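You operate a simulated robot arm through the tools that you are given. There is no shell and no other tool. Be economical: measure what you need, move in short steps, check, and stop when the job is done.

You are at the controls of a simulated robot arm. One attempt, no reset.

JOB
Run the cloudy pink card through the striped laminator again at THICK.
Fine: turn the heat up, wait for the green lamp; it ends clear on the cooling rack's white seat, knob off.

It is judged by the outcome, as a careful person would: the job done as asked, and still so three seconds after it is handed in. It fails if anything else is knocked over, pushed out of place, dropped, spilled or broken.

ROBOT AND FRAMES
A 5-joint arm with a two-finger parallel gripper, fixed in place. Base frame: the origin is at the foot of the arm, x ahead of it, y to its left, z up. Units: mm, rad, N and s.
With the tool pointing down near the work surface it reaches from about 260 to 600 mm from the base axis. Its first joint turns from -1.152 to 1.152 rad. The tool tilts only in the upright plane through the base axis and itself; it spins freely about its own axis. Payload 1.57 kg.
Tool frame: the origin (TCP) lies between the finger pads and is the grasp point; the fingertips stand 30 mm ahead of it; z points along the fingers, y is the line along which they close. Largest opening 80 mm; finger width 17, thickness 12; the body of the gripper, 40 by 82 mm, starts 80 mm behind the TCP.
Orientation is told as [roll, pitch, yaw] about the base's x, y, z axes, in that order, counted from this pose: with the fingers straight down and closing along the base's y, the tool's x points along the base's -x, its y along +y and its z along -z.

CONTROLS
- The arm moves only by the tool move_arm. Its argument "targets" is one flat list of numbers, 7 for each row, row after row: the turn, a rotation vector about the tool's x, y, z in degrees, then the shift along the tool's x, y, z in mm, then the finger opening in mm, from 0 to 80. In form: [rx, ry, rz, dx, dy, dz, grip, rx, ry, rz, dx, dy, dz, grip, ...]. A call has 1 to 8 rows; each row is the pose to reach, as a shift and turn from the pose commanded when the call began, along the tool's axes at that moment. A row lasts 0.2 s, in which the tool goes at most 50 mm and 0.15 rad; a call with a longer step from one row to the next is refused whole, and so is a gripper value outside its range. A pose out of reach is approached as far as the arm can. The call stops where the force on the tool passes 40 N (or 10 N more than at its start, if that is more) or the arm is blocked; 0.2 s more then pass. The fingers move at their own pace (about 153 mm/s each) and stop on an object; they squeeze with about 22 N. The grip force told is the motor's: it shows also when the fingers shut on nothing. Time passes only in rows, and 0.2 s behind the last, so rows that repeat a pose let the fingers close. The reply holds the time, the measured pose of the TCP, the force on the tool along the base axes, the opening and the grip force, in the units named above and with some noise, with the torque about the TCP (base axes, N m) and any sound that the robot's microphone picked up.
- Cameras (640 x 400 px; columns grow to the right, rows downward): "scene" is fixed at [34.5, 384.8, 541]; the picture's right is [-0.80, -0.60, 0.00], its down [-0.25, 0.33, -0.91] and it looks along [0.55, -0.73, -0.41] (base axes); focal length 291 px, centre (320, 200). "wrist" rides on the gripper at [72, -7, -122] in the tool frame; the picture's right is [0.09, 1.00, 0.00], its down [-0.84, 0.08, -0.54] and it looks along [-0.54, 0.05, 0.84] (tool axes); focal length 238 px, centre (320, 200). There is no depth. A picture from a camera that has moved, and an enlarged one, comes with that camera's place and axes in the base frame and with its lens.
- capture(camera): a new picture of that camera. The clock stands still meanwhile.
- enlarge(camera, box): a new picture of the part [left, top, right, bottom] of that camera's present view, enlarged. The clock stands still meanwhile.
- sign_off(): hands the job in; it is judged then, once.

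Work in short steps. Places have to be worked out from the pictures, the camera data and where the tool is seen: move nearer, look again, correct. Check each grasp and each placing, and mend what went wrong. You have 120 turns and 68 pictures in all, those below and enlarged ones among them. Open the gripper and draw the arm clear of the work before you hand the job in, unless the task says otherwise; then end with one line.

The tools are called after "Emit:" by a JSON object that holds its "name" and its "arguments". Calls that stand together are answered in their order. move_arm: Moves the arm, as the interface text tells. Its arguments: {"type":"object","properties":{"targets":{"type":"array"}},"required":["targets"]} The other tools are called the same way: capture (camera) takes a picture; enlarge (camera, box) takes an enlarged picture of a part of a camera's view; sign_off () hands the job in.

At the start:

```text
time: 0.0
tcp_pos: [398.9, 66.2, 406.2]
tool_rot: [0.0, 0.0, 0.0]
ft_force: [-1.3, 0.1, -0.1]
ft_torque: [0.0, -0.03, -0.02]
gripper_width: 79.9
grip_force: 0.0
```

scene: 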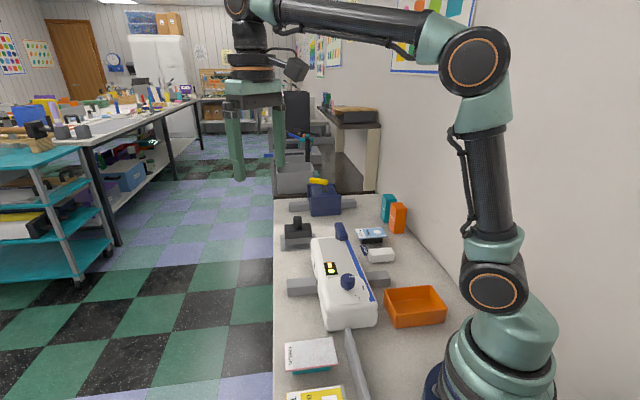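
wrist: 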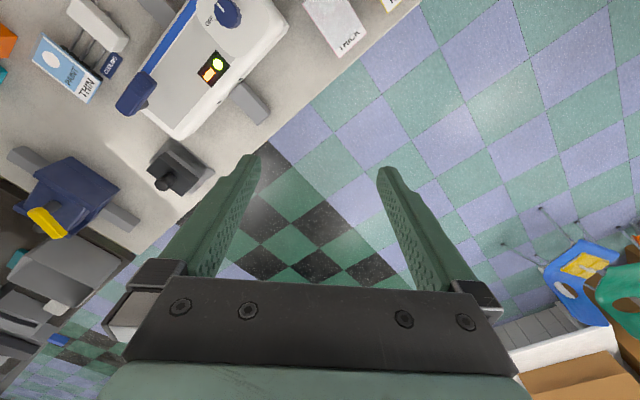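

The bench holds a laminator, cards and small items. I'll enlarge the scene view to identify them.

Emit:
{"name": "enlarge", "arguments": {"camera": "scene", "box": [270, 220, 400, 330]}}

Emit:
{"name": "enlarge", "arguments": {"camera": "scene", "box": [270, 310, 400, 400]}}

Emit:
{"name": "enlarge", "arguments": {"camera": "wrist", "box": [0, 0, 400, 250]}}

Emit:
{"name": "enlarge", "arguments": {"camera": "scene", "box": [260, 120, 420, 240]}}

```text
3.64 times, centred on (335, 275) of scene
camera zoom: at [34.5, 384.8, 541.0], right [-0.8, -0.6, 0.0], down [-0.25, 0.33, -0.91], along [0.55, -0.73, -0.41], focal length 1060 px, centre (266, -73)
```

zoom: 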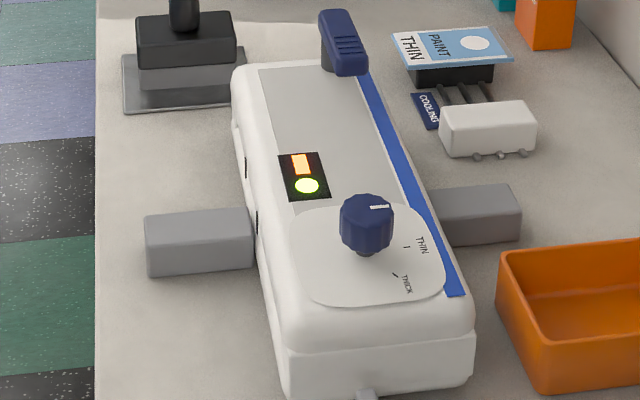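

```text
4.44 times, centred on (335, 355) of scene
camera zoom: at [34.5, 384.8, 541.0], right [-0.8, -0.6, 0.0], down [-0.25, 0.33, -0.91], along [0.55, -0.73, -0.41], focal length 1295 px, centre (253, -489)
```

zoom: 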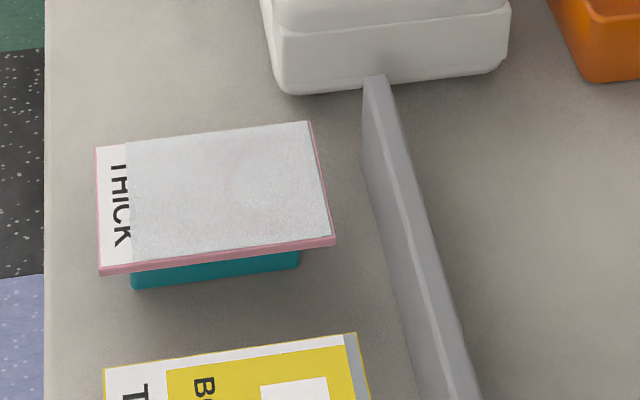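

```text
1.60 times, centred on (200, 125) of wrist
camera zoom: at [325.8, 59.8, 526.8], right [-0.09, 1.0, 0.0], down [0.84, 0.08, 0.54], along [0.54, 0.05, -0.84], focal length 381 px, centre (512, 320)
```

zoom: 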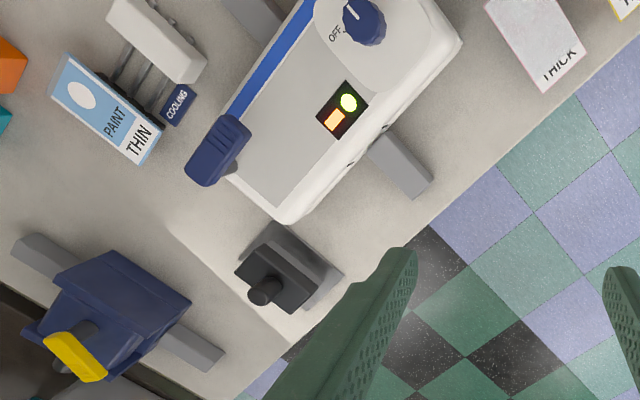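

```text
3.33 times, centred on (340, 180) of scene
camera zoom: at [34.5, 384.8, 541.0], right [-0.8, -0.6, 0.0], down [-0.25, 0.33, -0.91], along [0.55, -0.73, -0.41], focal length 971 px, centre (253, 267)
```

zoom: 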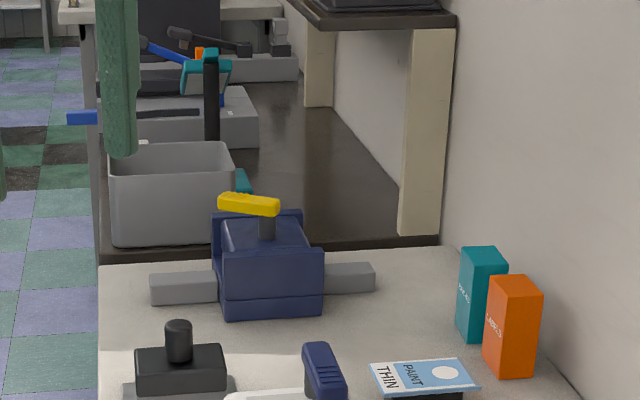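

The card marked THICK with a cloudy face and pink rim sits on a teal stand. The laminator is the white one with the blue stripe. I'll shift the arm toward the laminator for a better overhead look.

Emit:
{"name": "move_arm", "arguments": {"targets": [0, 0, 0, 12, -37, 0, 80, 0, 0, 0, 24, -74, 0, 80, 0, 0, 0, 36, -111, 0, 80, 0, 0, 0, 49, -146, 0, 80]}}

Emit:
{"name": "capture", "arguments": {"camera": "wrist"}}

Emit:
{"name": "capture", "arguments": {"camera": "scene"}}

```text
time: 1.0
tcp_pos: [347.8, -78.9, 404.3]
tool_rot: [0.003, 0.001, 0.0]
ft_force: [0.2, -0.4, 0.1]
ft_torque: [0.01, 0.04, -0.03]
gripper_width: 80.2
grip_force: 0.0
```

```text
61 pictures are left
camera wrist: at [274.7, -86.5, 526.1], right [-0.09, 1.0, 0.0], down [0.84, 0.08, 0.54], along [0.54, 0.05, -0.84], focal length 238 px, centre (320, 200)
```

wrist: 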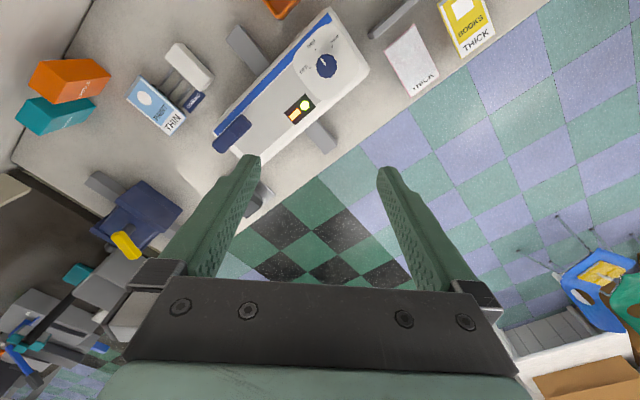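

```text
60 pictures are left
```

scene: 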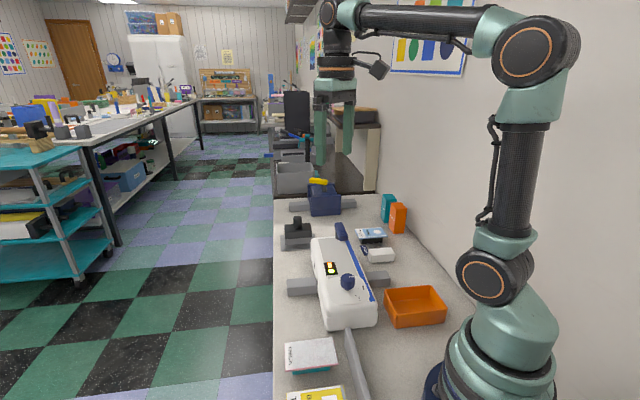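

Emit:
{"name": "enlarge", "arguments": {"camera": "wrist", "box": [200, 0, 520, 200]}}

Emit:
{"name": "enlarge", "arguments": {"camera": "wrist", "box": [10, 20, 250, 170]}}

```text
2.00 times, centred on (360, 100) of wrist
camera zoom: at [274.7, -86.5, 526.1], right [-0.09, 1.0, 0.0], down [0.84, 0.08, 0.54], along [0.54, 0.05, -0.84], focal length 477 px, centre (240, 400)
```

zoom: 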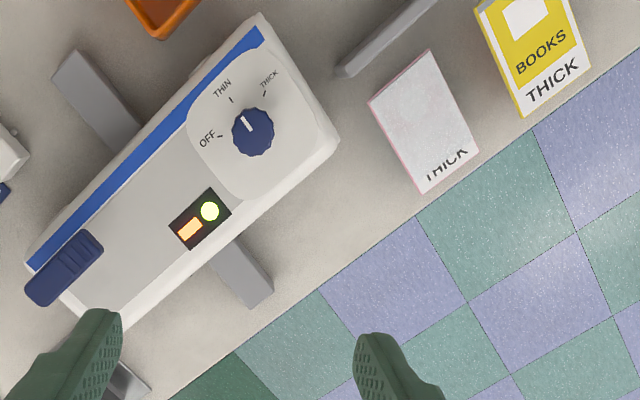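

```text
2.67 times, centred on (130, 95) of wrist
camera zoom: at [274.7, -86.5, 526.1], right [-0.09, 1.0, 0.0], down [0.84, 0.08, 0.54], along [0.54, 0.05, -0.84], focal length 636 px, centre (827, 480)
```

zoom: 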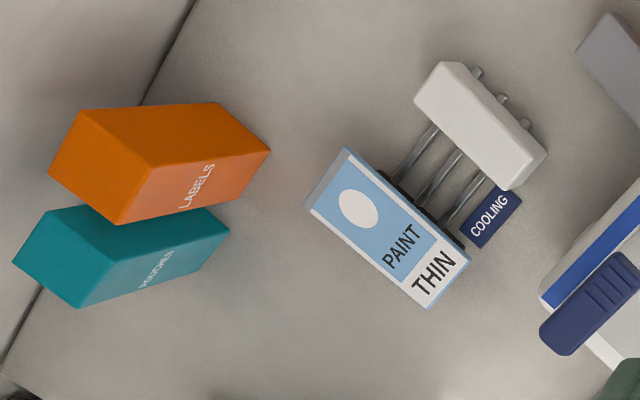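

The knob sits at THIN with the lamp green, and the marks are OFF, THIN and THICK. The rack's white block seat is free. I'll move nearer to see the card and the near end of the laminator.

Emit:
{"name": "move_arm", "arguments": {"targets": [0, 0, 0, 12, 20, 38, 80, 0, 0, 0, 24, 40, 76, 80, 0, 0, 0, 36, 60, 114, 80, 0, 0, 0, 40, 80, 150, 80]}}

Emit:
{"name": "capture", "arguments": {"camera": "wrist"}}

```text
time: 2.0
tcp_pos: [308.8, 2.1, 255.6]
tool_rot: [0.0, -0.002, 0.001]
ft_force: [0.4, 1.0, -0.2]
ft_torque: [0.01, -0.02, 0.05]
gripper_width: 79.9
grip_force: 0.1
```

```text
57 pictures are left
camera wrist: at [235.6, -3.9, 376.7], right [-0.09, 1.0, 0.0], down [0.84, 0.08, 0.54], along [0.54, 0.05, -0.84], focal length 238 px, centre (320, 200)
```

wrist: 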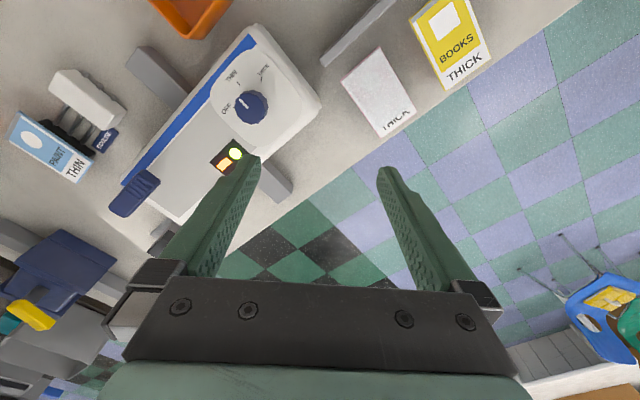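

Triangulating gives the card top at z≈32, centred near (284, 81), about 62 × 98 mm. The knob is at about (299, -75) with its top near z≈102. I'll hover over the knob for a close look.

Emit:
{"name": "move_arm", "arguments": {"targets": [0, 0, 0, 5, -38, 30, 80, 0, 0, 0, 10, -77, 55, 80]}}

Emit:
{"name": "capture", "arguments": {"camera": "wrist"}}

```text
time: 2.6
tcp_pos: [297.8, -74.4, 202.0]
tool_rot: [0.0, 0.0, 0.0]
ft_force: [-0.8, -0.8, -0.1]
ft_torque: [0.02, -0.05, 0.0]
gripper_width: 79.9
grip_force: 0.1
```

```text
56 pictures are left
camera wrist: at [225.9, -81.5, 322.4], right [-0.09, 1.0, 0.0], down [0.84, 0.08, 0.54], along [0.54, 0.05, -0.84], focal length 238 px, centre (320, 200)
```

wrist: 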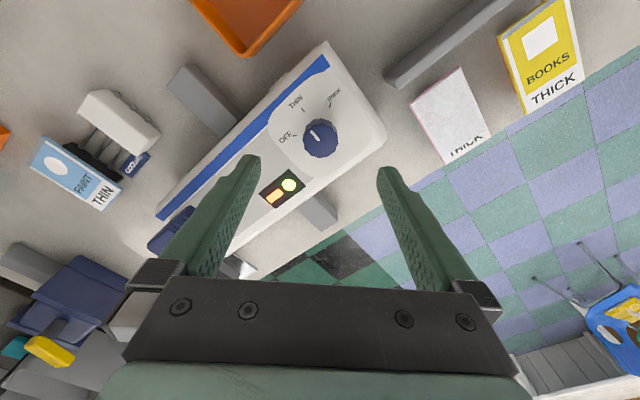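

Emit:
{"name": "enlarge", "arguments": {"camera": "wrist", "box": [240, 60, 400, 160]}}

```text
4.00 times, centred on (320, 110) of wrist
camera zoom: at [225.9, -81.5, 322.4], right [-0.09, 1.0, 0.0], down [0.84, 0.08, 0.54], along [0.54, 0.05, -0.84], focal length 953 px, centre (320, 560)
```

zoom: 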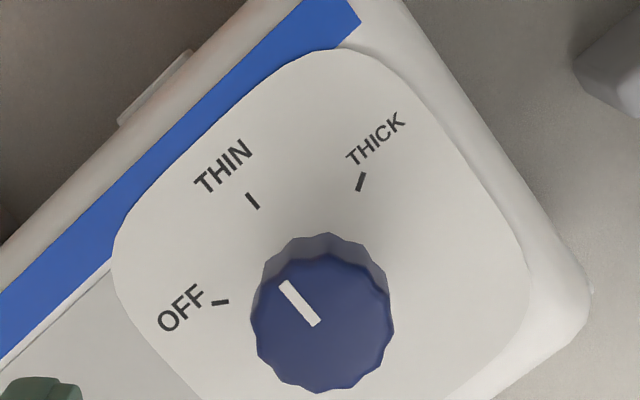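

The pointer is at THIN, and THICK is about 60° clockwise seen from above (positive tool z turn). The TCP is centred over the knob, so I'll go down around it and close.

Emit:
{"name": "move_arm", "arguments": {"targets": [0, 0, 0, 0, 0, 40, 60, 0, 0, 0, 0, 0, 70, 60, 0, 0, 0, 0, 0, 84, 60, 0, 0, 0, 0, 0, 84, 28, 0, 0, 0, 0, 0, 84, 28]}}

Emit:
{"name": "enlarge", "arguments": {"camera": "scene", "box": [290, 220, 410, 320]}}

```text
time: 3.8
tcp_pos: [299.4, -76.4, 115.5]
tool_rot: [-0.001, 0.002, -0.001]
ft_force: [0.0, 13.8, 1.5]
ft_torque: [0.24, 0.02, 0.0]
gripper_width: 39.5
grip_force: 6.3
```

```text
4.00 times, centred on (350, 270) of scene
camera zoom: at [34.5, 384.8, 541.0], right [-0.8, -0.6, 0.0], down [-0.25, 0.33, -0.91], along [0.55, -0.73, -0.41], focal length 1166 px, centre (200, -80)
```

zoom: 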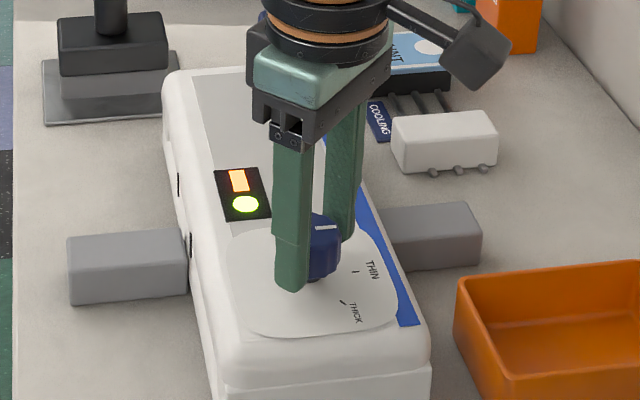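

The +y finger touched first, so the knob is slightly to +y. I'll shift 2 mm that way and close.

Emit:
{"name": "move_arm", "arguments": {"targets": [0, 0, 0, 0, 2, 0, 40, 0, 0, 0, 0, 2, 0, 30, 0, 0, 0, 0, 2, 0, 30]}}

```text
time: 4.6
tcp_pos: [300.1, -74.9, 115.8]
tool_rot: [0.0, 0.002, -0.001]
ft_force: [1.8, 6.3, -1.6]
ft_torque: [0.13, -0.09, -0.01]
gripper_width: 35.5
grip_force: 3.7
```

Emit:
{"name": "move_arm", "arguments": {"targets": [0, 0, 0, 0, 1, 0, 20, 0, 0, 0, 0, 1, 0, 20]}}

```text
time: 5.2
tcp_pos: [299.2, -73.7, 117.6]
tool_rot: [0.001, 0.0, -0.001]
ft_force: [-0.9, 0.3, 2.6]
ft_torque: [-0.03, -0.05, -0.03]
gripper_width: 33.9
grip_force: 41.8
```

Firmly gripped with balanced forces (34 mm). I'll turn 60° clockwise.

Emit:
{"name": "move_arm", "arguments": {"targets": [0, 0, 8, 0, 0, 0, 20, 0, 0, 16, 0, 0, 0, 20, 0, 0, 24, 0, 0, 0, 20, 0, 0, 32, 0, 0, 0, 20, 0, 0, 40, 0, 0, 0, 20, 0, 0, 48, 0, 0, 0, 20, 0, 0, 56, 0, 0, 0, 20, 0, 0, 61, 0, 0, 0, 20]}}

Emit:
{"name": "enlarge", "arguments": {"camera": "scene", "box": [290, 220, 410, 320]}}

```text
time: 7.0
tcp_pos: [300.5, -73.3, 115.9]
tool_rot: [0.001, 0.001, -1.064]
ft_force: [-4.2, 16.4, 20.7]
ft_torque: [-0.3, -0.25, 0.23]
gripper_width: 33.7
grip_force: 41.3
```

```text
4.00 times, centred on (350, 270) of scene
camera zoom: at [34.4, 384.8, 540.9], right [-0.8, -0.6, 0.0], down [-0.25, 0.33, -0.91], along [0.55, -0.73, -0.41], focal length 1166 px, centre (200, -80)
```

zoom: 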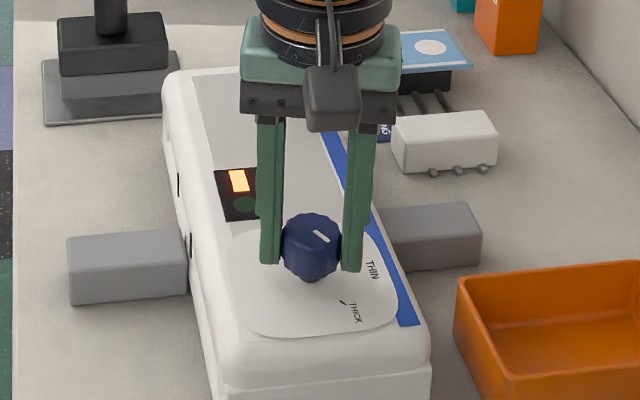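

The green lamp is out and the orange one is on. I'll release, rise straight up and check the pointer.

Emit:
{"name": "move_arm", "arguments": {"targets": [0, 0, 0, 0, 0, 0, 60, 0, 0, 0, 0, 0, 0, 60, 0, 0, 0, 0, 0, -45, 60, 0, 0, 0, 0, 0, -85, 80]}}

Emit:
{"name": "capture", "arguments": {"camera": "wrist"}}

Emit:
{"name": "enlarge", "arguments": {"camera": "wrist", "box": [240, 60, 400, 160]}}

```text
time: 8.0
tcp_pos: [299.9, -74.2, 200.7]
tool_rot: [-0.002, 0.0, -1.065]
ft_force: [0.8, 0.7, -0.9]
ft_torque: [0.0, -0.01, 0.02]
gripper_width: 79.9
grip_force: 0.1
```

```text
52 pictures are left
camera wrist: at [257.7, -14.2, 321.4], right [0.83, 0.56, 0.0], down [0.47, -0.69, 0.54], along [0.3, -0.45, -0.84], focal length 238 px, centre (320, 200)
```

wrist: 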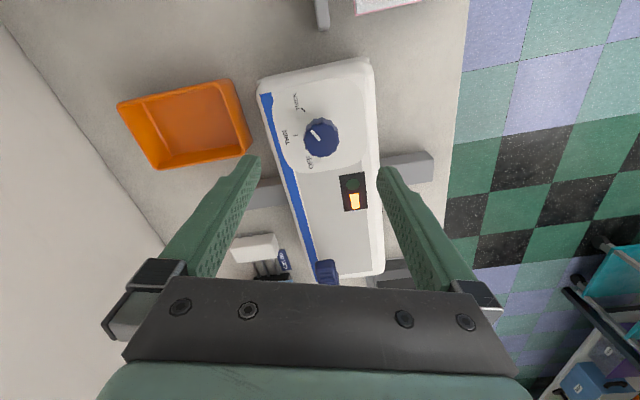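

```text
4.00 times, centred on (320, 110) of wrist
camera zoom: at [257.7, -14.2, 321.4], right [0.83, 0.56, 0.0], down [0.47, -0.69, 0.54], along [0.3, -0.45, -0.84], focal length 953 px, centre (320, 560)
```

zoom: 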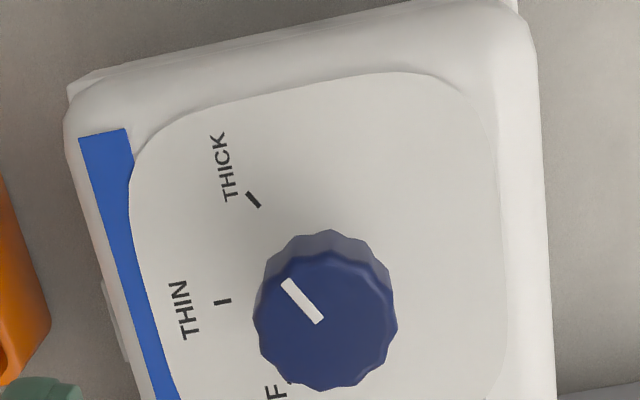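

The pointer now sits on the THICK tick and the heater is warming. The laminator's long axis lies at -45°, with trays on the aisle side and the wall side. I'll swing the camera to the aisle side to look for the slot.

Emit:
{"name": "move_arm", "arguments": {"targets": [0, 0, 8.5, -4, 25, 0, 80, 0, 0, 17, -8, 51, 2, 80, 0, 0, 25.5, -12, 77, 5, 80, 0, 0, 34, -15, 102, 8, 80, 0, 0, 42.5, -19, 127, 12, 80, 0, 0, 51, -23, 153, 15, 80, 0, 0, 59.5, -27, 179, 18, 80, 0, 0, 68, -30.6, 204, 20, 80]}}

Emit:
{"name": "capture", "arguments": {"camera": "wrist"}}

```text
time: 9.8
tcp_pos: [492.4, -3.5, 181.8]
tool_rot: [0.0, -0.001, -2.253]
ft_force: [0.2, -0.6, 0.5]
ft_torque: [-0.01, -0.01, 0.0]
gripper_width: 80.2
grip_force: 0.0
```

```text
50 pictures are left
camera wrist: at [532.9, 57.2, 302.9], right [0.83, -0.56, 0.0], down [-0.47, -0.7, 0.54], along [-0.3, -0.45, -0.84], focal length 238 px, centre (320, 200)
```

wrist: 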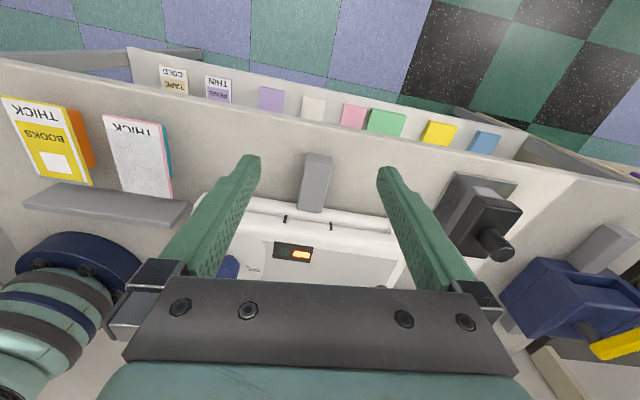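

Emit:
{"name": "enlarge", "arguments": {"camera": "wrist", "box": [225, 145, 415, 265]}}

Emit:
{"name": "enlarge", "arguments": {"camera": "wrist", "box": [120, 30, 280, 130]}}

```text
3.33 times, centred on (320, 205) of wrist
camera zoom: at [532.9, 57.2, 302.9], right [0.83, -0.56, 0.0], down [-0.47, -0.7, 0.54], along [-0.3, -0.45, -0.84], focal length 794 px, centre (320, 183)
```

zoom: 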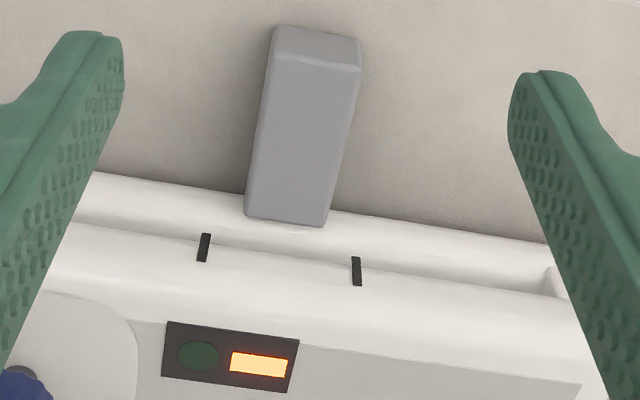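

```text
4.00 times, centred on (200, 80) of wrist
camera zoom: at [532.9, 57.2, 302.9], right [0.83, -0.56, 0.0], down [-0.47, -0.7, 0.54], along [-0.3, -0.45, -0.84], focal length 953 px, centre (800, 680)
```

zoom: 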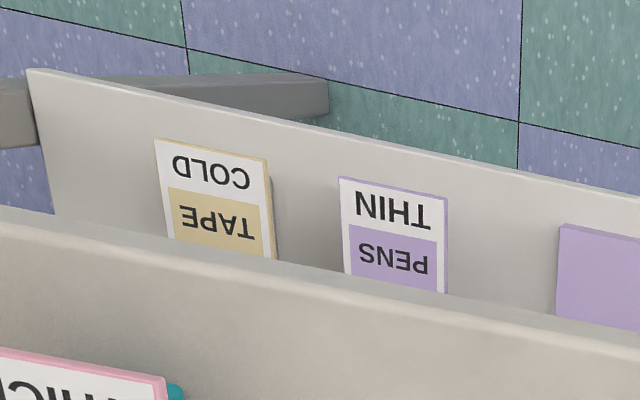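

The aisle side has a slot at about z≈55, with two black guide marks at u≈328 and 391. That gap is one card width, and the tray lies between them, so this is the entry. I'll align the tool with the laminator and hover over the card.

Emit:
{"name": "move_arm", "arguments": {"targets": [0, 0, 1, -11, -36, 0, 80, 0, 0, 2, -22, -72, 0, 80, 0, 0, 3, -33, -107, 0, 80, 0, 0, 4, -44, -143, 0, 80, 0, 0, 5, -55, -179, 5, 80, 0, 0, 5.9, -65.6, -214.7, 10, 80]}}

Emit:
{"name": "capture", "arguments": {"camera": "wrist"}}

```text
time: 11.2
tcp_pos: [282.6, 80.6, 173.5]
tool_rot: [0.0, -0.002, -2.356]
ft_force: [-0.1, 0.7, 0.3]
ft_torque: [0.02, 0.02, 0.04]
gripper_width: 79.7
grip_force: 0.1
```

```text
47 pictures are left
camera wrist: at [328.8, 137.3, 294.5], right [0.77, -0.64, 0.0], down [-0.54, -0.65, 0.54], along [-0.35, -0.42, -0.84], focal length 238 px, centre (320, 200)
```

wrist: 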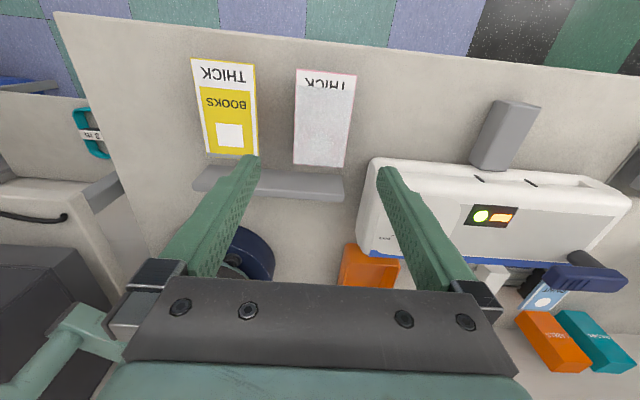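

The green lamp is already lit at THICK. From this view the card spans n 211–310 and u 114–175. I'll correct by a few mm, go down with open fingers on both sides of it, then close gently.

Emit:
{"name": "move_arm", "arguments": {"targets": [0, 0, 0, 5, 2, 45, 80, 0, 0, 0, 9, 2, 90, 80, 0, 0, 0, 9, 2, 110, 80, 0, 0, 0, 9, 2, 122, 80, 0, 0, 0, 9, 2, 122, 80]}}

Emit:
{"name": "capture", "arguments": {"camera": "wrist"}}

Emit:
{"name": "enlarge", "arguments": {"camera": "scene", "box": [270, 300, 400, 400]}}

```text
time: 12.4
tcp_pos: [291.0, 86.3, 50.1]
tool_rot: [0.0, 0.001, -2.354]
ft_force: [-0.4, 0.2, -0.4]
ft_torque: [-0.02, 0.01, -0.02]
gripper_width: 80.2
grip_force: 0.0
```

```text
46 pictures are left
camera wrist: at [336.6, 142.9, 172.1], right [0.77, -0.64, 0.0], down [-0.54, -0.65, 0.54], along [-0.35, -0.42, -0.84], focal length 238 px, centre (320, 200)
```

wrist: 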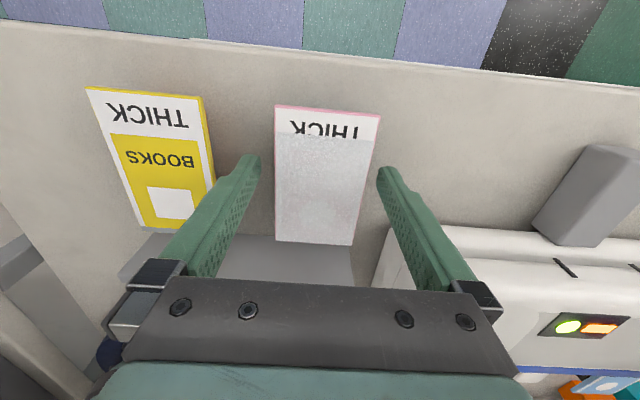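

```text
4.00 times, centred on (335, 350) of scene
camera zoom: at [34.5, 384.8, 541.0], right [-0.8, -0.6, 0.0], down [-0.25, 0.33, -0.91], along [0.55, -0.73, -0.41], focal length 1166 px, centre (260, -400)
```

zoom: 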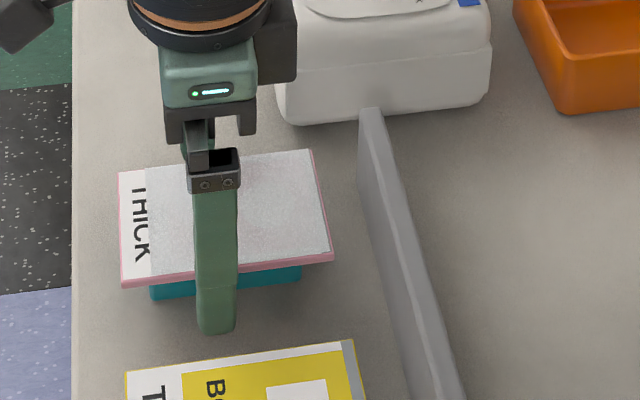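

The fingers straddle the card evenly (card centre u≈144.4, TCP u≈144.7). I'll close on it.

Emit:
{"name": "move_arm", "arguments": {"targets": [0, 0, 0, 0, 0, 0, 68, 0, 0, 0, 0, 0, 0, 62, 0, 0, 0, 0, 0, 0, 55, 0, 0, 0, 0, 0, 0, 55]}}

```text
time: 13.4
tcp_pos: [291.1, 87.6, 51.5]
tool_rot: [0.0, 0.0, -2.354]
ft_force: [-0.2, -0.5, -0.2]
ft_torque: [0.01, 0.0, 0.03]
gripper_width: 58.8
grip_force: 22.2
```

The grip holds at 58.8 mm with 22 N. I'll lift and check.

Emit:
{"name": "move_arm", "arguments": {"targets": [0, 0, 0, 0, 0, -20, 55, 0, 0, 0, 0, 0, -50, 55, 0, 0, 0, 0, 0, -80, 55]}}

Emit:
{"name": "capture", "arguments": {"camera": "wrist"}}

Emit:
{"name": "enlarge", "arguments": {"camera": "scene", "box": [270, 270, 400, 400]}}

```text
time: 14.2
tcp_pos: [291.5, 88.1, 131.3]
tool_rot: [-0.002, 0.001, -2.356]
ft_force: [0.8, 0.9, 1.0]
ft_torque: [-0.01, -0.02, 0.01]
gripper_width: 58.7
grip_force: 22.5
```

```text
44 pictures are left
camera wrist: at [337.4, 144.1, 251.9], right [0.77, -0.64, 0.0], down [-0.54, -0.65, 0.54], along [-0.35, -0.42, -0.84], focal length 238 px, centre (320, 200)
```

wrist: 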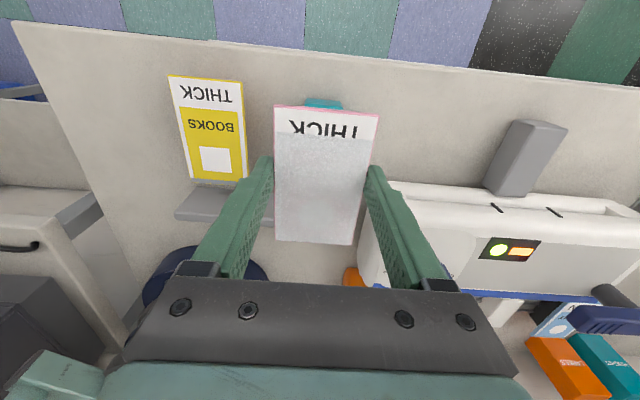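

```text
3.08 times, centred on (335, 335) of scene
camera zoom: at [34.5, 384.8, 541.0], right [-0.8, -0.6, 0.0], down [-0.25, 0.33, -0.91], along [0.55, -0.73, -0.41], focal length 896 px, centre (274, -215)
```

zoom: 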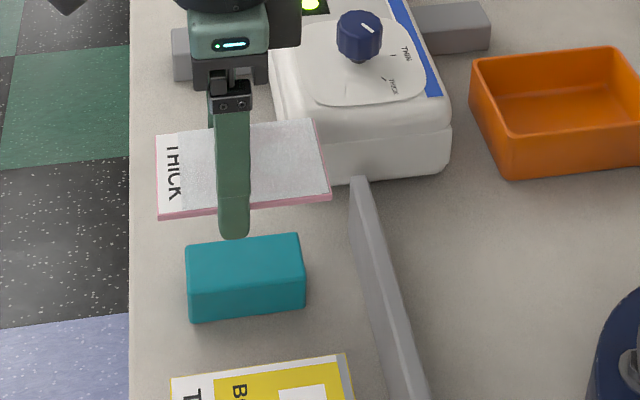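

The card is held level. I'll carry it above the entry tray with its leading edge short of the slot, then look.

Emit:
{"name": "move_arm", "arguments": {"targets": [0, 0, 0, 20, 25, 0, 55, 0, 0, 0, 31, 55, 0, 55, 0, 0, 0, 31, 90, 0, 55, 0, 0, 0, 31, 125, 0, 55, 0, 0, 0, 31, 160, 0, 55, 0, 0, 0, 31, 190, 0, 55, 0, 0, 0, 31, 216, 0, 55]}}

Emit:
{"name": "capture", "arguments": {"camera": "wrist"}}

Emit:
{"name": "enlarge", "arguments": {"camera": "scene", "box": [260, 200, 380, 300]}}

```text
time: 15.8
tcp_pos: [467.8, -42.7, 130.5]
tool_rot: [-0.001, 0.0, -2.356]
ft_force: [-0.2, -1.3, -0.3]
ft_torque: [0.0, 0.02, 0.03]
gripper_width: 58.6
grip_force: 21.9
```

```text
42 pictures are left
camera wrist: at [513.5, 13.0, 251.3], right [0.77, -0.64, 0.0], down [-0.54, -0.65, 0.54], along [-0.35, -0.42, -0.84], focal length 238 px, centre (320, 200)
```

wrist: 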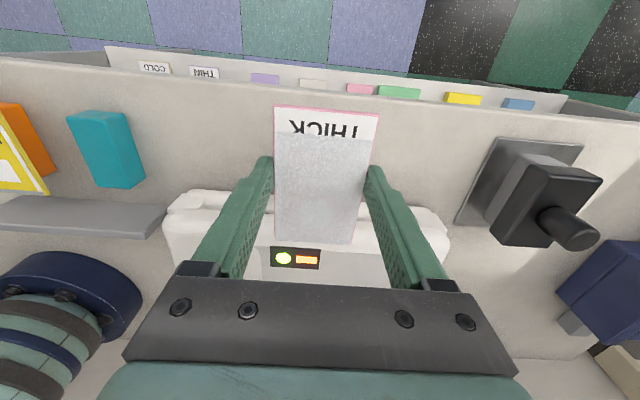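

```text
4.00 times, centred on (320, 250) of scene
camera zoom: at [34.5, 384.8, 541.0], right [-0.8, -0.6, 0.0], down [-0.25, 0.33, -0.91], along [0.55, -0.73, -0.41], focal length 1166 px, centre (320, 0)
```

zoom: 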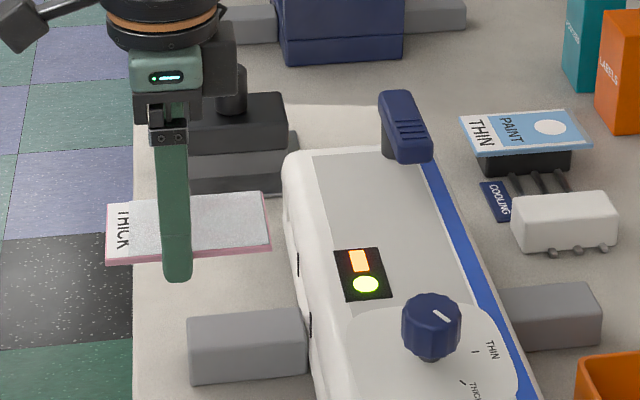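

Green is lit and the card is level. I need the slot's exact height, so I'll zoom in on the face from both cameras.

Emit:
{"name": "enlarge", "arguments": {"camera": "scene", "box": [305, 235, 345, 325]}}

Emit:
{"name": "enlarge", "arguments": {"camera": "wrist", "box": [150, 170, 290, 260]}}

Emit:
{"name": "enlarge", "arguments": {"camera": "wrist", "box": [340, 180, 480, 270]}}

```text
4.44 times, centred on (325, 280) of scene
camera zoom: at [34.5, 384.8, 541.0], right [-0.8, -0.6, 0.0], down [-0.25, 0.33, -0.91], along [0.55, -0.73, -0.41], focal length 1295 px, centre (298, -156)
```

zoom: 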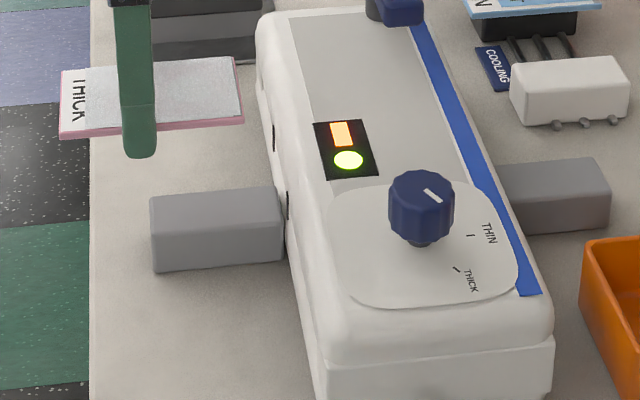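

```text
4.44 times, centred on (220, 215) of wrist
camera zoom: at [513.5, 13.0, 251.3], right [0.77, -0.64, 0.0], down [-0.54, -0.65, 0.54], along [-0.35, -0.42, -0.84], focal length 1059 px, centre (764, 133)
```

zoom: 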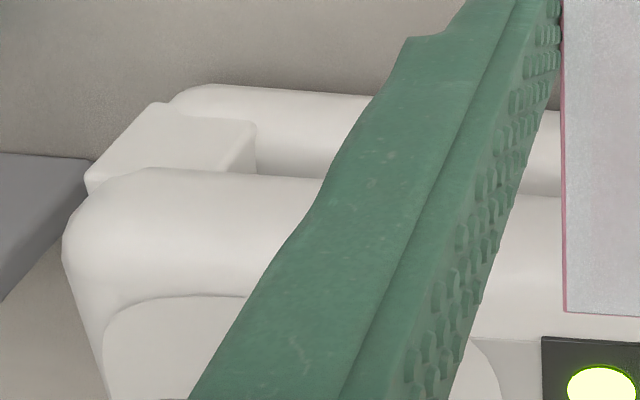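

```text
4.44 times, centred on (410, 225) of wrist
camera zoom: at [513.5, 13.0, 251.3], right [0.77, -0.64, 0.0], down [-0.54, -0.65, 0.54], along [-0.35, -0.42, -0.84], focal length 1059 px, centre (-80, 89)
```

zoom: 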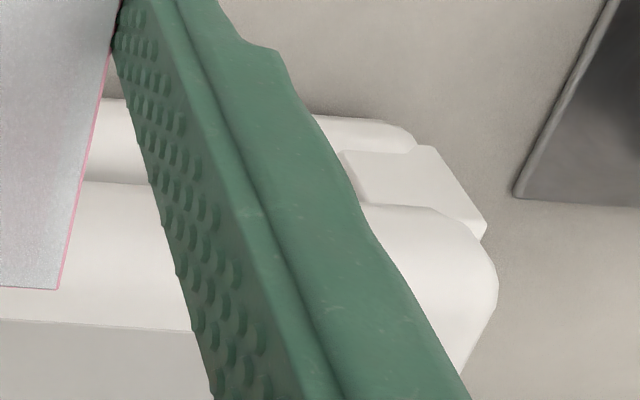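

I see a lower slab, an upper slab and a gap between them closed at both ends, which is the slot. To measure its height I'll back off to the aisle with the card and view the face obliquely from low down.

Emit:
{"name": "move_arm", "arguments": {"targets": [0, 0, 0, 40, 0, 0, 55, 0, 0, 0, 70, -35, 10, 55, 0, 0, 0, 100, -70, 20, 55, 0, 0, 0, 100, -110, 30, 55, 0, 0, 0, 100, -150, 40, 55, 0, 0, 0, 100, -190, 50, 55, 0, 0, 0, 100, -215, 50, 55]}}

Emit:
{"name": "capture", "arguments": {"camera": "wrist"}}

```text
time: 17.4
tcp_pos: [385.2, 181.2, 78.4]
tool_rot: [0.001, 0.0, -2.356]
ft_force: [0.1, 0.7, -0.7]
ft_torque: [-0.03, 0.03, 0.01]
gripper_width: 58.6
grip_force: 21.7
```

```text
37 pictures are left
camera wrist: at [430.3, 237.4, 200.0], right [0.77, -0.64, 0.0], down [-0.54, -0.65, 0.54], along [-0.35, -0.42, -0.84], focal length 238 px, centre (320, 200)
```

wrist: 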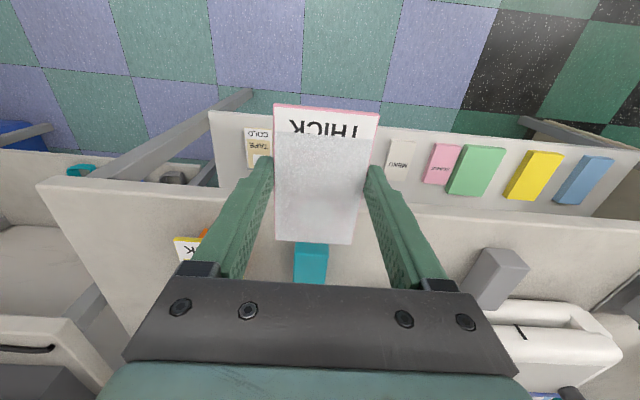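

Emit:
{"name": "enlarge", "arguments": {"camera": "wrist", "box": [450, 230, 640, 350]}}

```text
3.33 times, centred on (545, 290) of wrist
camera zoom: at [430.3, 237.4, 200.0], right [0.77, -0.64, 0.0], down [-0.54, -0.65, 0.54], along [-0.35, -0.42, -0.84], focal length 794 px, centre (-430, -100)
```

zoom: 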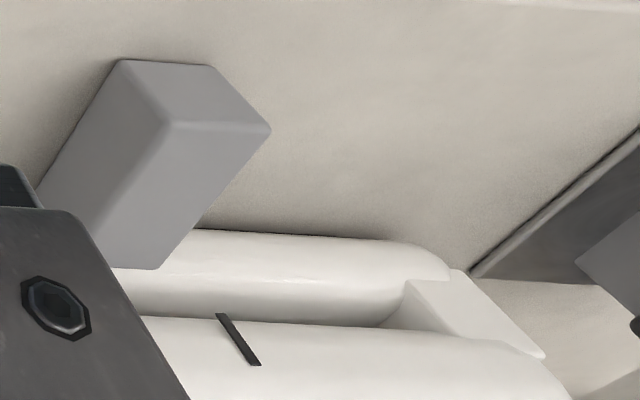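

The marks sit on the upper slab's face at n≈221, z 44–60. The slot mouth lies below them, roughly z 30–44, flush with the tray top at about z≈29. So the card should go in level, just above the tray; I'll return to the tray axis first.

Emit:
{"name": "move_arm", "arguments": {"targets": [0, 0, 0, 0, 40, -10, 55, 0, 0, 0, 0, 80, -12, 55, 0, 0, 0, 0, 120, -12, 55, 0, 0, 0, -20, 155, -12, 55, 0, 0, 0, -50, 190, -12, 55, 0, 0, 0, -80, 216, -12, 55, 0, 0, 0, -80, 216, 10, 55, 0, 0, 0, -80, 216, 19, 55]}}

Emit:
{"name": "capture", "arguments": {"camera": "wrist"}}

Emit:
{"name": "enlarge", "arguments": {"camera": "scene", "box": [270, 220, 390, 320]}}

```text
time: 19.2
tcp_pos: [481.1, -29.8, 61.3]
tool_rot: [0.001, 0.0, -2.354]
ft_force: [-0.4, -0.2, 0.2]
ft_torque: [0.02, 0.02, 0.01]
gripper_width: 59.0
grip_force: 22.3
```

```text
35 pictures are left
camera wrist: at [527.0, 26.8, 181.8], right [0.77, -0.64, 0.0], down [-0.54, -0.65, 0.54], along [-0.35, -0.42, -0.84], focal length 238 px, centre (320, 200)
```

wrist: 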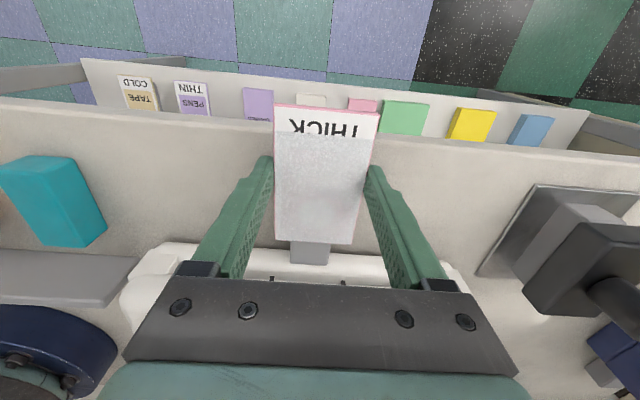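

```text
4.00 times, centred on (330, 270) of scene
camera zoom: at [34.5, 384.8, 541.0], right [-0.8, -0.6, 0.0], down [-0.25, 0.33, -0.91], along [0.55, -0.73, -0.41], focal length 1166 px, centre (280, -80)
```

zoom: 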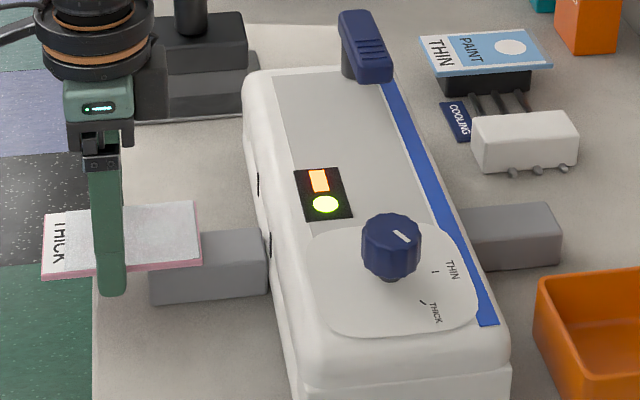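

The marks are centred at u≈359.1 and the TCP is at 361.2, so I'll shift 2 mm, lower 6 mm and bring the leading edge to the mouth.

Emit:
{"name": "move_arm", "arguments": {"targets": [0, 0, 0, 0, -2, 3, 55, 0, 0, 0, -10, -2, 6, 55, 0, 0, 0, -22, -2, 6, 55, 0, 0, 0, -34, -2, 6, 55]}}

Emit:
{"name": "enlarge", "arguments": {"camera": "scene", "box": [290, 235, 370, 305]}}

Emit:
{"name": "enlarge", "arguments": {"camera": "wrist", "box": [240, 180, 400, 290]}}

```text
time: 20.2
tcp_pos: [458.5, -51.1, 55.0]
tool_rot: [0.0, 0.0, -2.355]
ft_force: [0.0, -1.1, -0.1]
ft_torque: [0.02, 0.0, -0.02]
gripper_width: 58.8
grip_force: 22.2
```

```text
5.71 times, centred on (330, 270) of scene
camera zoom: at [34.5, 384.8, 541.0], right [-0.8, -0.6, 0.0], down [-0.25, 0.33, -0.91], along [0.55, -0.73, -0.41], focal length 1665 px, centre (263, -200)
```

zoom: 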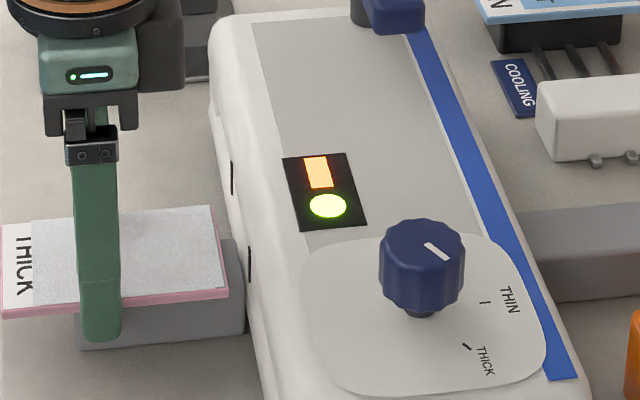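

```text
3.64 times, centred on (320, 235) of wrist
camera zoom: at [502.2, 3.9, 176.5], right [0.77, -0.64, 0.0], down [-0.54, -0.65, 0.54], along [-0.35, -0.42, -0.84], focal length 867 px, centre (320, 73)
```

zoom: 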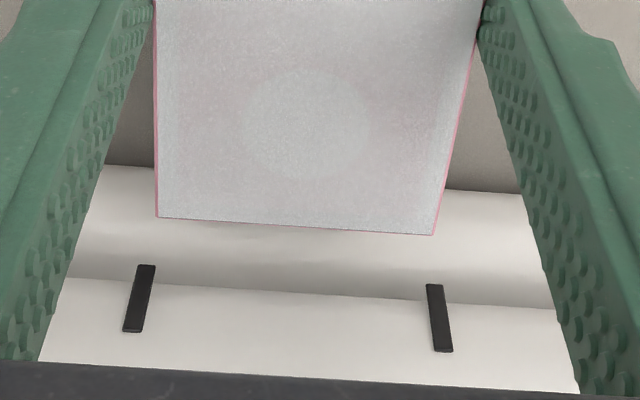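

The leading edge is at n≈228, centred between the guides, with the mouth just ahead. I'll advance gently while watching the force.

Emit:
{"name": "move_arm", "arguments": {"targets": [0, 0, 0, -4, 0, 0, 55, 0, 0, 0, -8, 0, 0, 55, 0, 0, 0, -12, 0, 0, 55, 0, 0, 0, -16, 0, 0, 55, 0, 0, 0, -20, 0, 0, 55]}}

Emit:
{"name": "enlarge", "arguments": {"camera": "wrist", "box": [240, 180, 400, 290]}}

```text
time: 21.4
tcp_pos: [442.7, -65.9, 55.4]
tool_rot: [-0.001, 0.0, -2.354]
ft_force: [0.3, -0.1, -0.2]
ft_torque: [-0.01, 0.02, 0.0]
gripper_width: 58.8
grip_force: 22.1
```

```text
3.64 times, centred on (320, 235) of wrist
camera zoom: at [487.6, -10.4, 176.2], right [0.77, -0.64, 0.0], down [-0.54, -0.65, 0.54], along [-0.35, -0.42, -0.84], focal length 867 px, centre (320, 73)
```

zoom: 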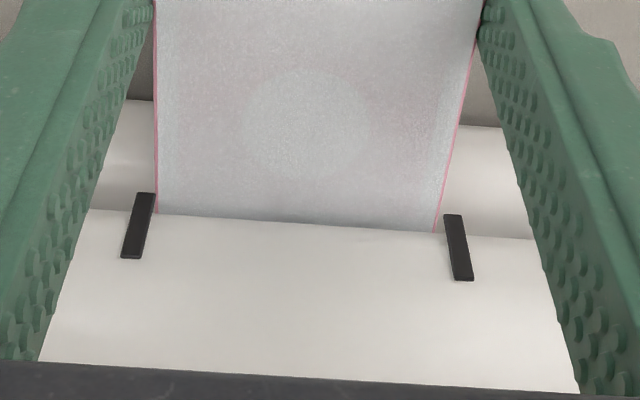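

The card's edge is slipping under the upper lip, centred, with no force. I'll continue.

Emit:
{"name": "move_arm", "arguments": {"targets": [0, 0, 0, -4, 0, 0, 55, 0, 0, 0, -8, 0, 0, 55, 0, 0, 0, -12, 0, 0, 55, 0, 0, 0, -16, 0, 0, 55, 0, 0, 0, -20, 0, 0, 55]}}

Emit:
{"name": "enlarge", "arguments": {"camera": "wrist", "box": [240, 180, 400, 290]}}

```text
time: 22.6
tcp_pos: [428.7, -80.8, 54.4]
tool_rot: [0.0, -0.001, -2.355]
ft_force: [-0.3, 0.4, 0.8]
ft_torque: [0.02, 0.0, 0.0]
gripper_width: 58.8
grip_force: 22.0
```

```text
3.64 times, centred on (320, 235) of wrist
camera zoom: at [473.6, -24.8, 175.6], right [0.77, -0.64, 0.0], down [-0.54, -0.65, 0.54], along [-0.35, -0.42, -0.84], focal length 867 px, centre (320, 73)
```

zoom: 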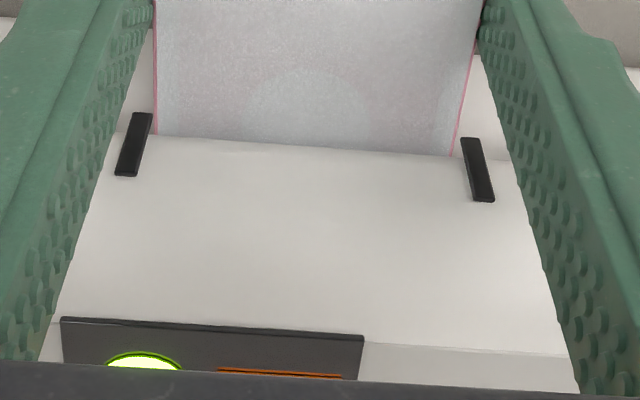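

No resistance yet, about 30 mm in and still green. I'll advance 7 mm more.

Emit:
{"name": "move_arm", "arguments": {"targets": [0, 0, 0, -3, 0, 0, 55, 0, 0, 0, -7, 0, 0, 55, 0, 0, 0, -7, 0, 0, 55, 0, 0, 0, -7, 0, 0, 55]}}

Emit:
{"name": "enlarge", "arguments": {"camera": "wrist", "box": [240, 100, 400, 290]}}

```text
time: 23.6
tcp_pos: [422.1, -86.2, 55.9]
tool_rot: [-0.003, 0.001, -2.355]
ft_force: [0.8, 0.3, -1.1]
ft_torque: [-0.02, -0.02, 0.01]
gripper_width: 58.9
grip_force: 22.2
```

```text
2.11 times, centred on (320, 195) of wrist
camera zoom: at [468.4, -29.6, 175.8], right [0.77, -0.64, 0.0], down [-0.54, -0.65, 0.54], along [-0.35, -0.42, -0.84], focal length 502 px, centre (320, 210)
```

zoom: 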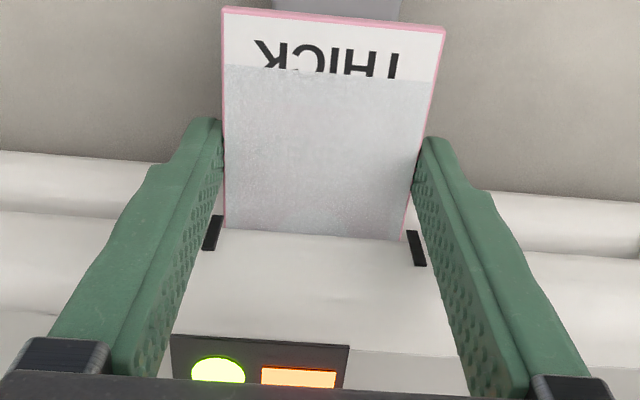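

The rollers haven't taken it yet. I'll lower the card 3 mm onto the tray, release, and regrip near the tail to push further.

Emit:
{"name": "move_arm", "arguments": {"targets": [0, 0, 0, 0, 0, 2, 55, 0, 0, 0, 0, 0, 3, 55, 0, 0, 0, 0, 0, 3, 62, 0, 0, 0, 0, 0, 3, 72, 0, 0, 0, 0, 0, 3, 72]}}

Emit:
{"name": "enlarge", "arguments": {"camera": "wrist", "box": [240, 100, 400, 290]}}

```text
time: 24.8
tcp_pos: [422.3, -85.2, 51.4]
tool_rot: [0.0, 0.0, -2.355]
ft_force: [0.6, 0.0, -0.3]
ft_torque: [0.03, -0.02, 0.03]
gripper_width: 71.7
grip_force: 0.0
```

```text
2.11 times, centred on (320, 195) of wrist
camera zoom: at [468.4, -29.2, 172.5], right [0.77, -0.64, 0.0], down [-0.54, -0.65, 0.54], along [-0.35, -0.42, -0.84], focal length 502 px, centre (320, 210)
```

zoom: 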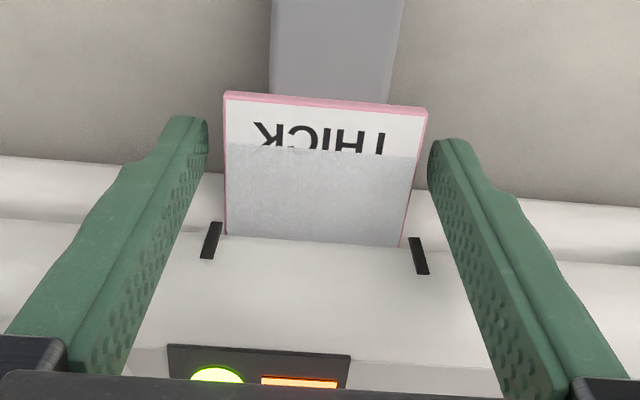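

The rollers have taken the card and it's feeding in. I'll open wide, rise clear and watch.

Emit:
{"name": "move_arm", "arguments": {"targets": [0, 0, 0, 0, 0, 0, 80, 0, 0, 0, 0, 0, -30, 80, 0, 0, 0, 0, 0, -70, 80, 0, 0, 0, 0, 0, -100, 80]}}

Emit:
{"name": "enlarge", "arguments": {"camera": "scene", "box": [280, 215, 410, 315]}}

```text
time: 25.8
tcp_pos: [423.3, -86.1, 152.0]
tool_rot: [0.0, 0.0, -2.355]
ft_force: [0.3, 0.2, 1.2]
ft_torque: [0.01, 0.02, 0.02]
gripper_width: 80.0
grip_force: 0.0
```

```text
4.00 times, centred on (345, 265) of scene
camera zoom: at [34.5, 384.8, 541.0], right [-0.8, -0.6, 0.0], down [-0.25, 0.33, -0.91], along [0.55, -0.73, -0.41], focal length 1166 px, centre (220, -60)
```

zoom: 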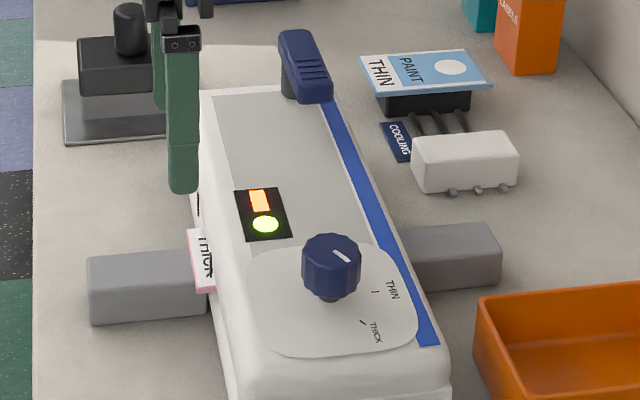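

It is feeding through. Meanwhile I'll move high above the laminator toward the wall-side tray.

Emit:
{"name": "move_arm", "arguments": {"targets": [0, 0, 0, 0, 0, -30, 80, 0, 0, 0, -20, 0, -50, 80, 0, 0, 0, -60, 0, -50, 80, 0, 0, 0, -100, 0, -50, 80, 0, 0, 0, -140, 0, -50, 80, 0, 0, 0, -178, 0, -50, 80]}}

Emit:
{"name": "capture", "arguments": {"camera": "wrist"}}

```text
time: 27.2
tcp_pos: [298.7, -210.9, 199.5]
tool_rot: [0.0, 0.0, -2.357]
ft_force: [-0.2, 0.3, 0.6]
ft_torque: [-0.01, 0.06, -0.02]
gripper_width: 80.1
grip_force: 0.0
```

```text
26 pictures are left
camera wrist: at [343.4, -154.7, 321.4], right [0.77, -0.64, 0.0], down [-0.54, -0.65, 0.54], along [-0.34, -0.42, -0.84], focal length 238 px, centre (320, 200)
```

wrist: 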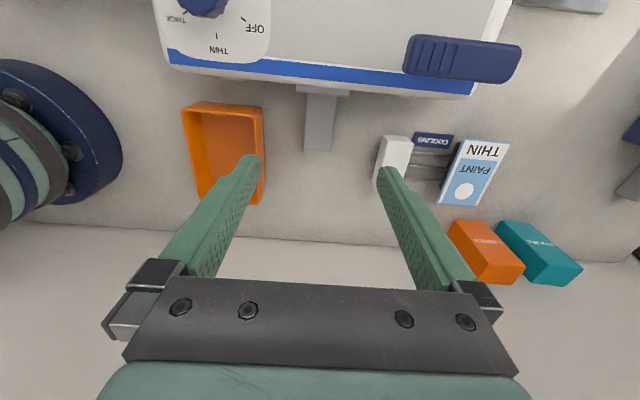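

I'll wait here for the card to come out.

Emit:
{"name": "move_arm", "arguments": {"targets": [0, 0, 0, 0, 0, 0, 80, 0, 0, 0, 0, 0, 0, 80, 0, 0, 0, 0, 0, 0, 80, 0, 0, 0, 0, 0, 0, 80, 0, 0, 0, 0, 0, 0, 80, 0, 0, 0, 0, 0, 0, 80, 0, 0, 0, 0, 0, 0, 80, 0, 0, 0, 0, 0, 0, 80]}}

Emit:
{"name": "move_arm", "arguments": {"targets": [0, 0, 0, 0, 0, 0, 80, 0, 0, 0, 0, 0, 0, 80, 0, 0, 0, 0, 0, 0, 80, 0, 0, 0, 0, 0, 0, 80, 0, 0, 0, 0, 0, 0, 80, 0, 0, 0, 0, 0, 0, 80, 0, 0, 0, 0, 0, 0, 80, 0, 0, 0, 0, 0, 0, 80]}}

Emit:
{"name": "capture", "arguments": {"camera": "wrist"}}

```text
time: 29.0
tcp_pos: [297.4, -210.5, 200.4]
tool_rot: [-0.001, -0.001, -2.355]
ft_force: [-0.2, 0.4, -0.1]
ft_torque: [-0.02, -0.01, -0.03]
gripper_width: 80.0
grip_force: 0.1
```

```text
time: 30.8
tcp_pos: [299.4, -210.1, 200.8]
tool_rot: [0.001, 0.001, -2.354]
ft_force: [0.1, -0.1, 0.6]
ft_torque: [0.0, -0.03, 0.0]
gripper_width: 80.2
grip_force: 0.0
```

```text
25 pictures are left
camera wrist: at [343.8, -154.6, 321.4], right [0.77, -0.64, 0.0], down [-0.54, -0.65, 0.54], along [-0.35, -0.42, -0.84], focal length 238 px, centre (320, 200)
```

wrist: 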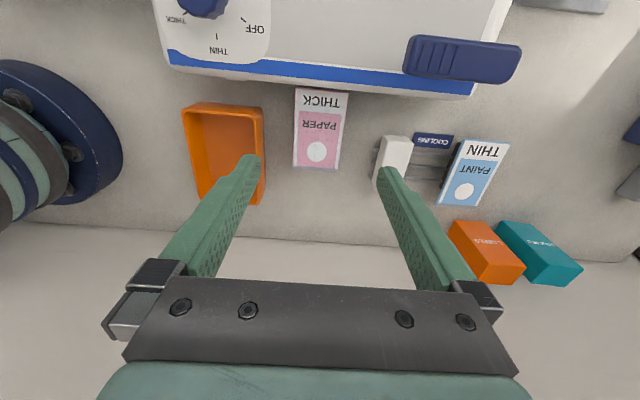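

The card has come out clear on the exit tray, centred at about n≈46, u≈359. I'll descend around it.

Emit:
{"name": "move_arm", "arguments": {"targets": [0, 0, 0, -9, 0, 45, 80, 0, 0, 0, -17, -1, 90, 80, 0, 0, 0, -17, -1, 130, 80, 0, 0, 0, -17, -1, 148, 80, 0, 0, 0, -17, -1, 148, 80]}}

Emit:
{"name": "capture", "arguments": {"camera": "wrist"}}

```text
time: 32.0
tcp_pos: [284.3, -223.4, 54.8]
tool_rot: [-0.001, -0.001, -2.356]
ft_force: [1.0, -0.3, -0.5]
ft_torque: [-0.01, -0.01, 0.02]
gripper_width: 80.2
grip_force: 0.1
```

```text
24 pictures are left
camera wrist: at [329.4, -166.8, 175.2], right [0.77, -0.64, 0.0], down [-0.54, -0.65, 0.54], along [-0.35, -0.42, -0.84], focal length 238 px, centre (320, 200)
```

wrist: 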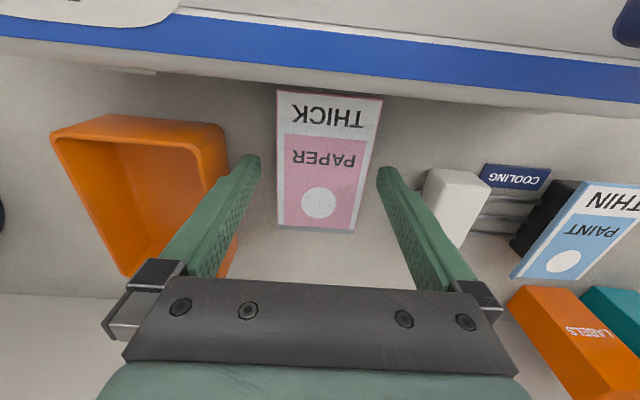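

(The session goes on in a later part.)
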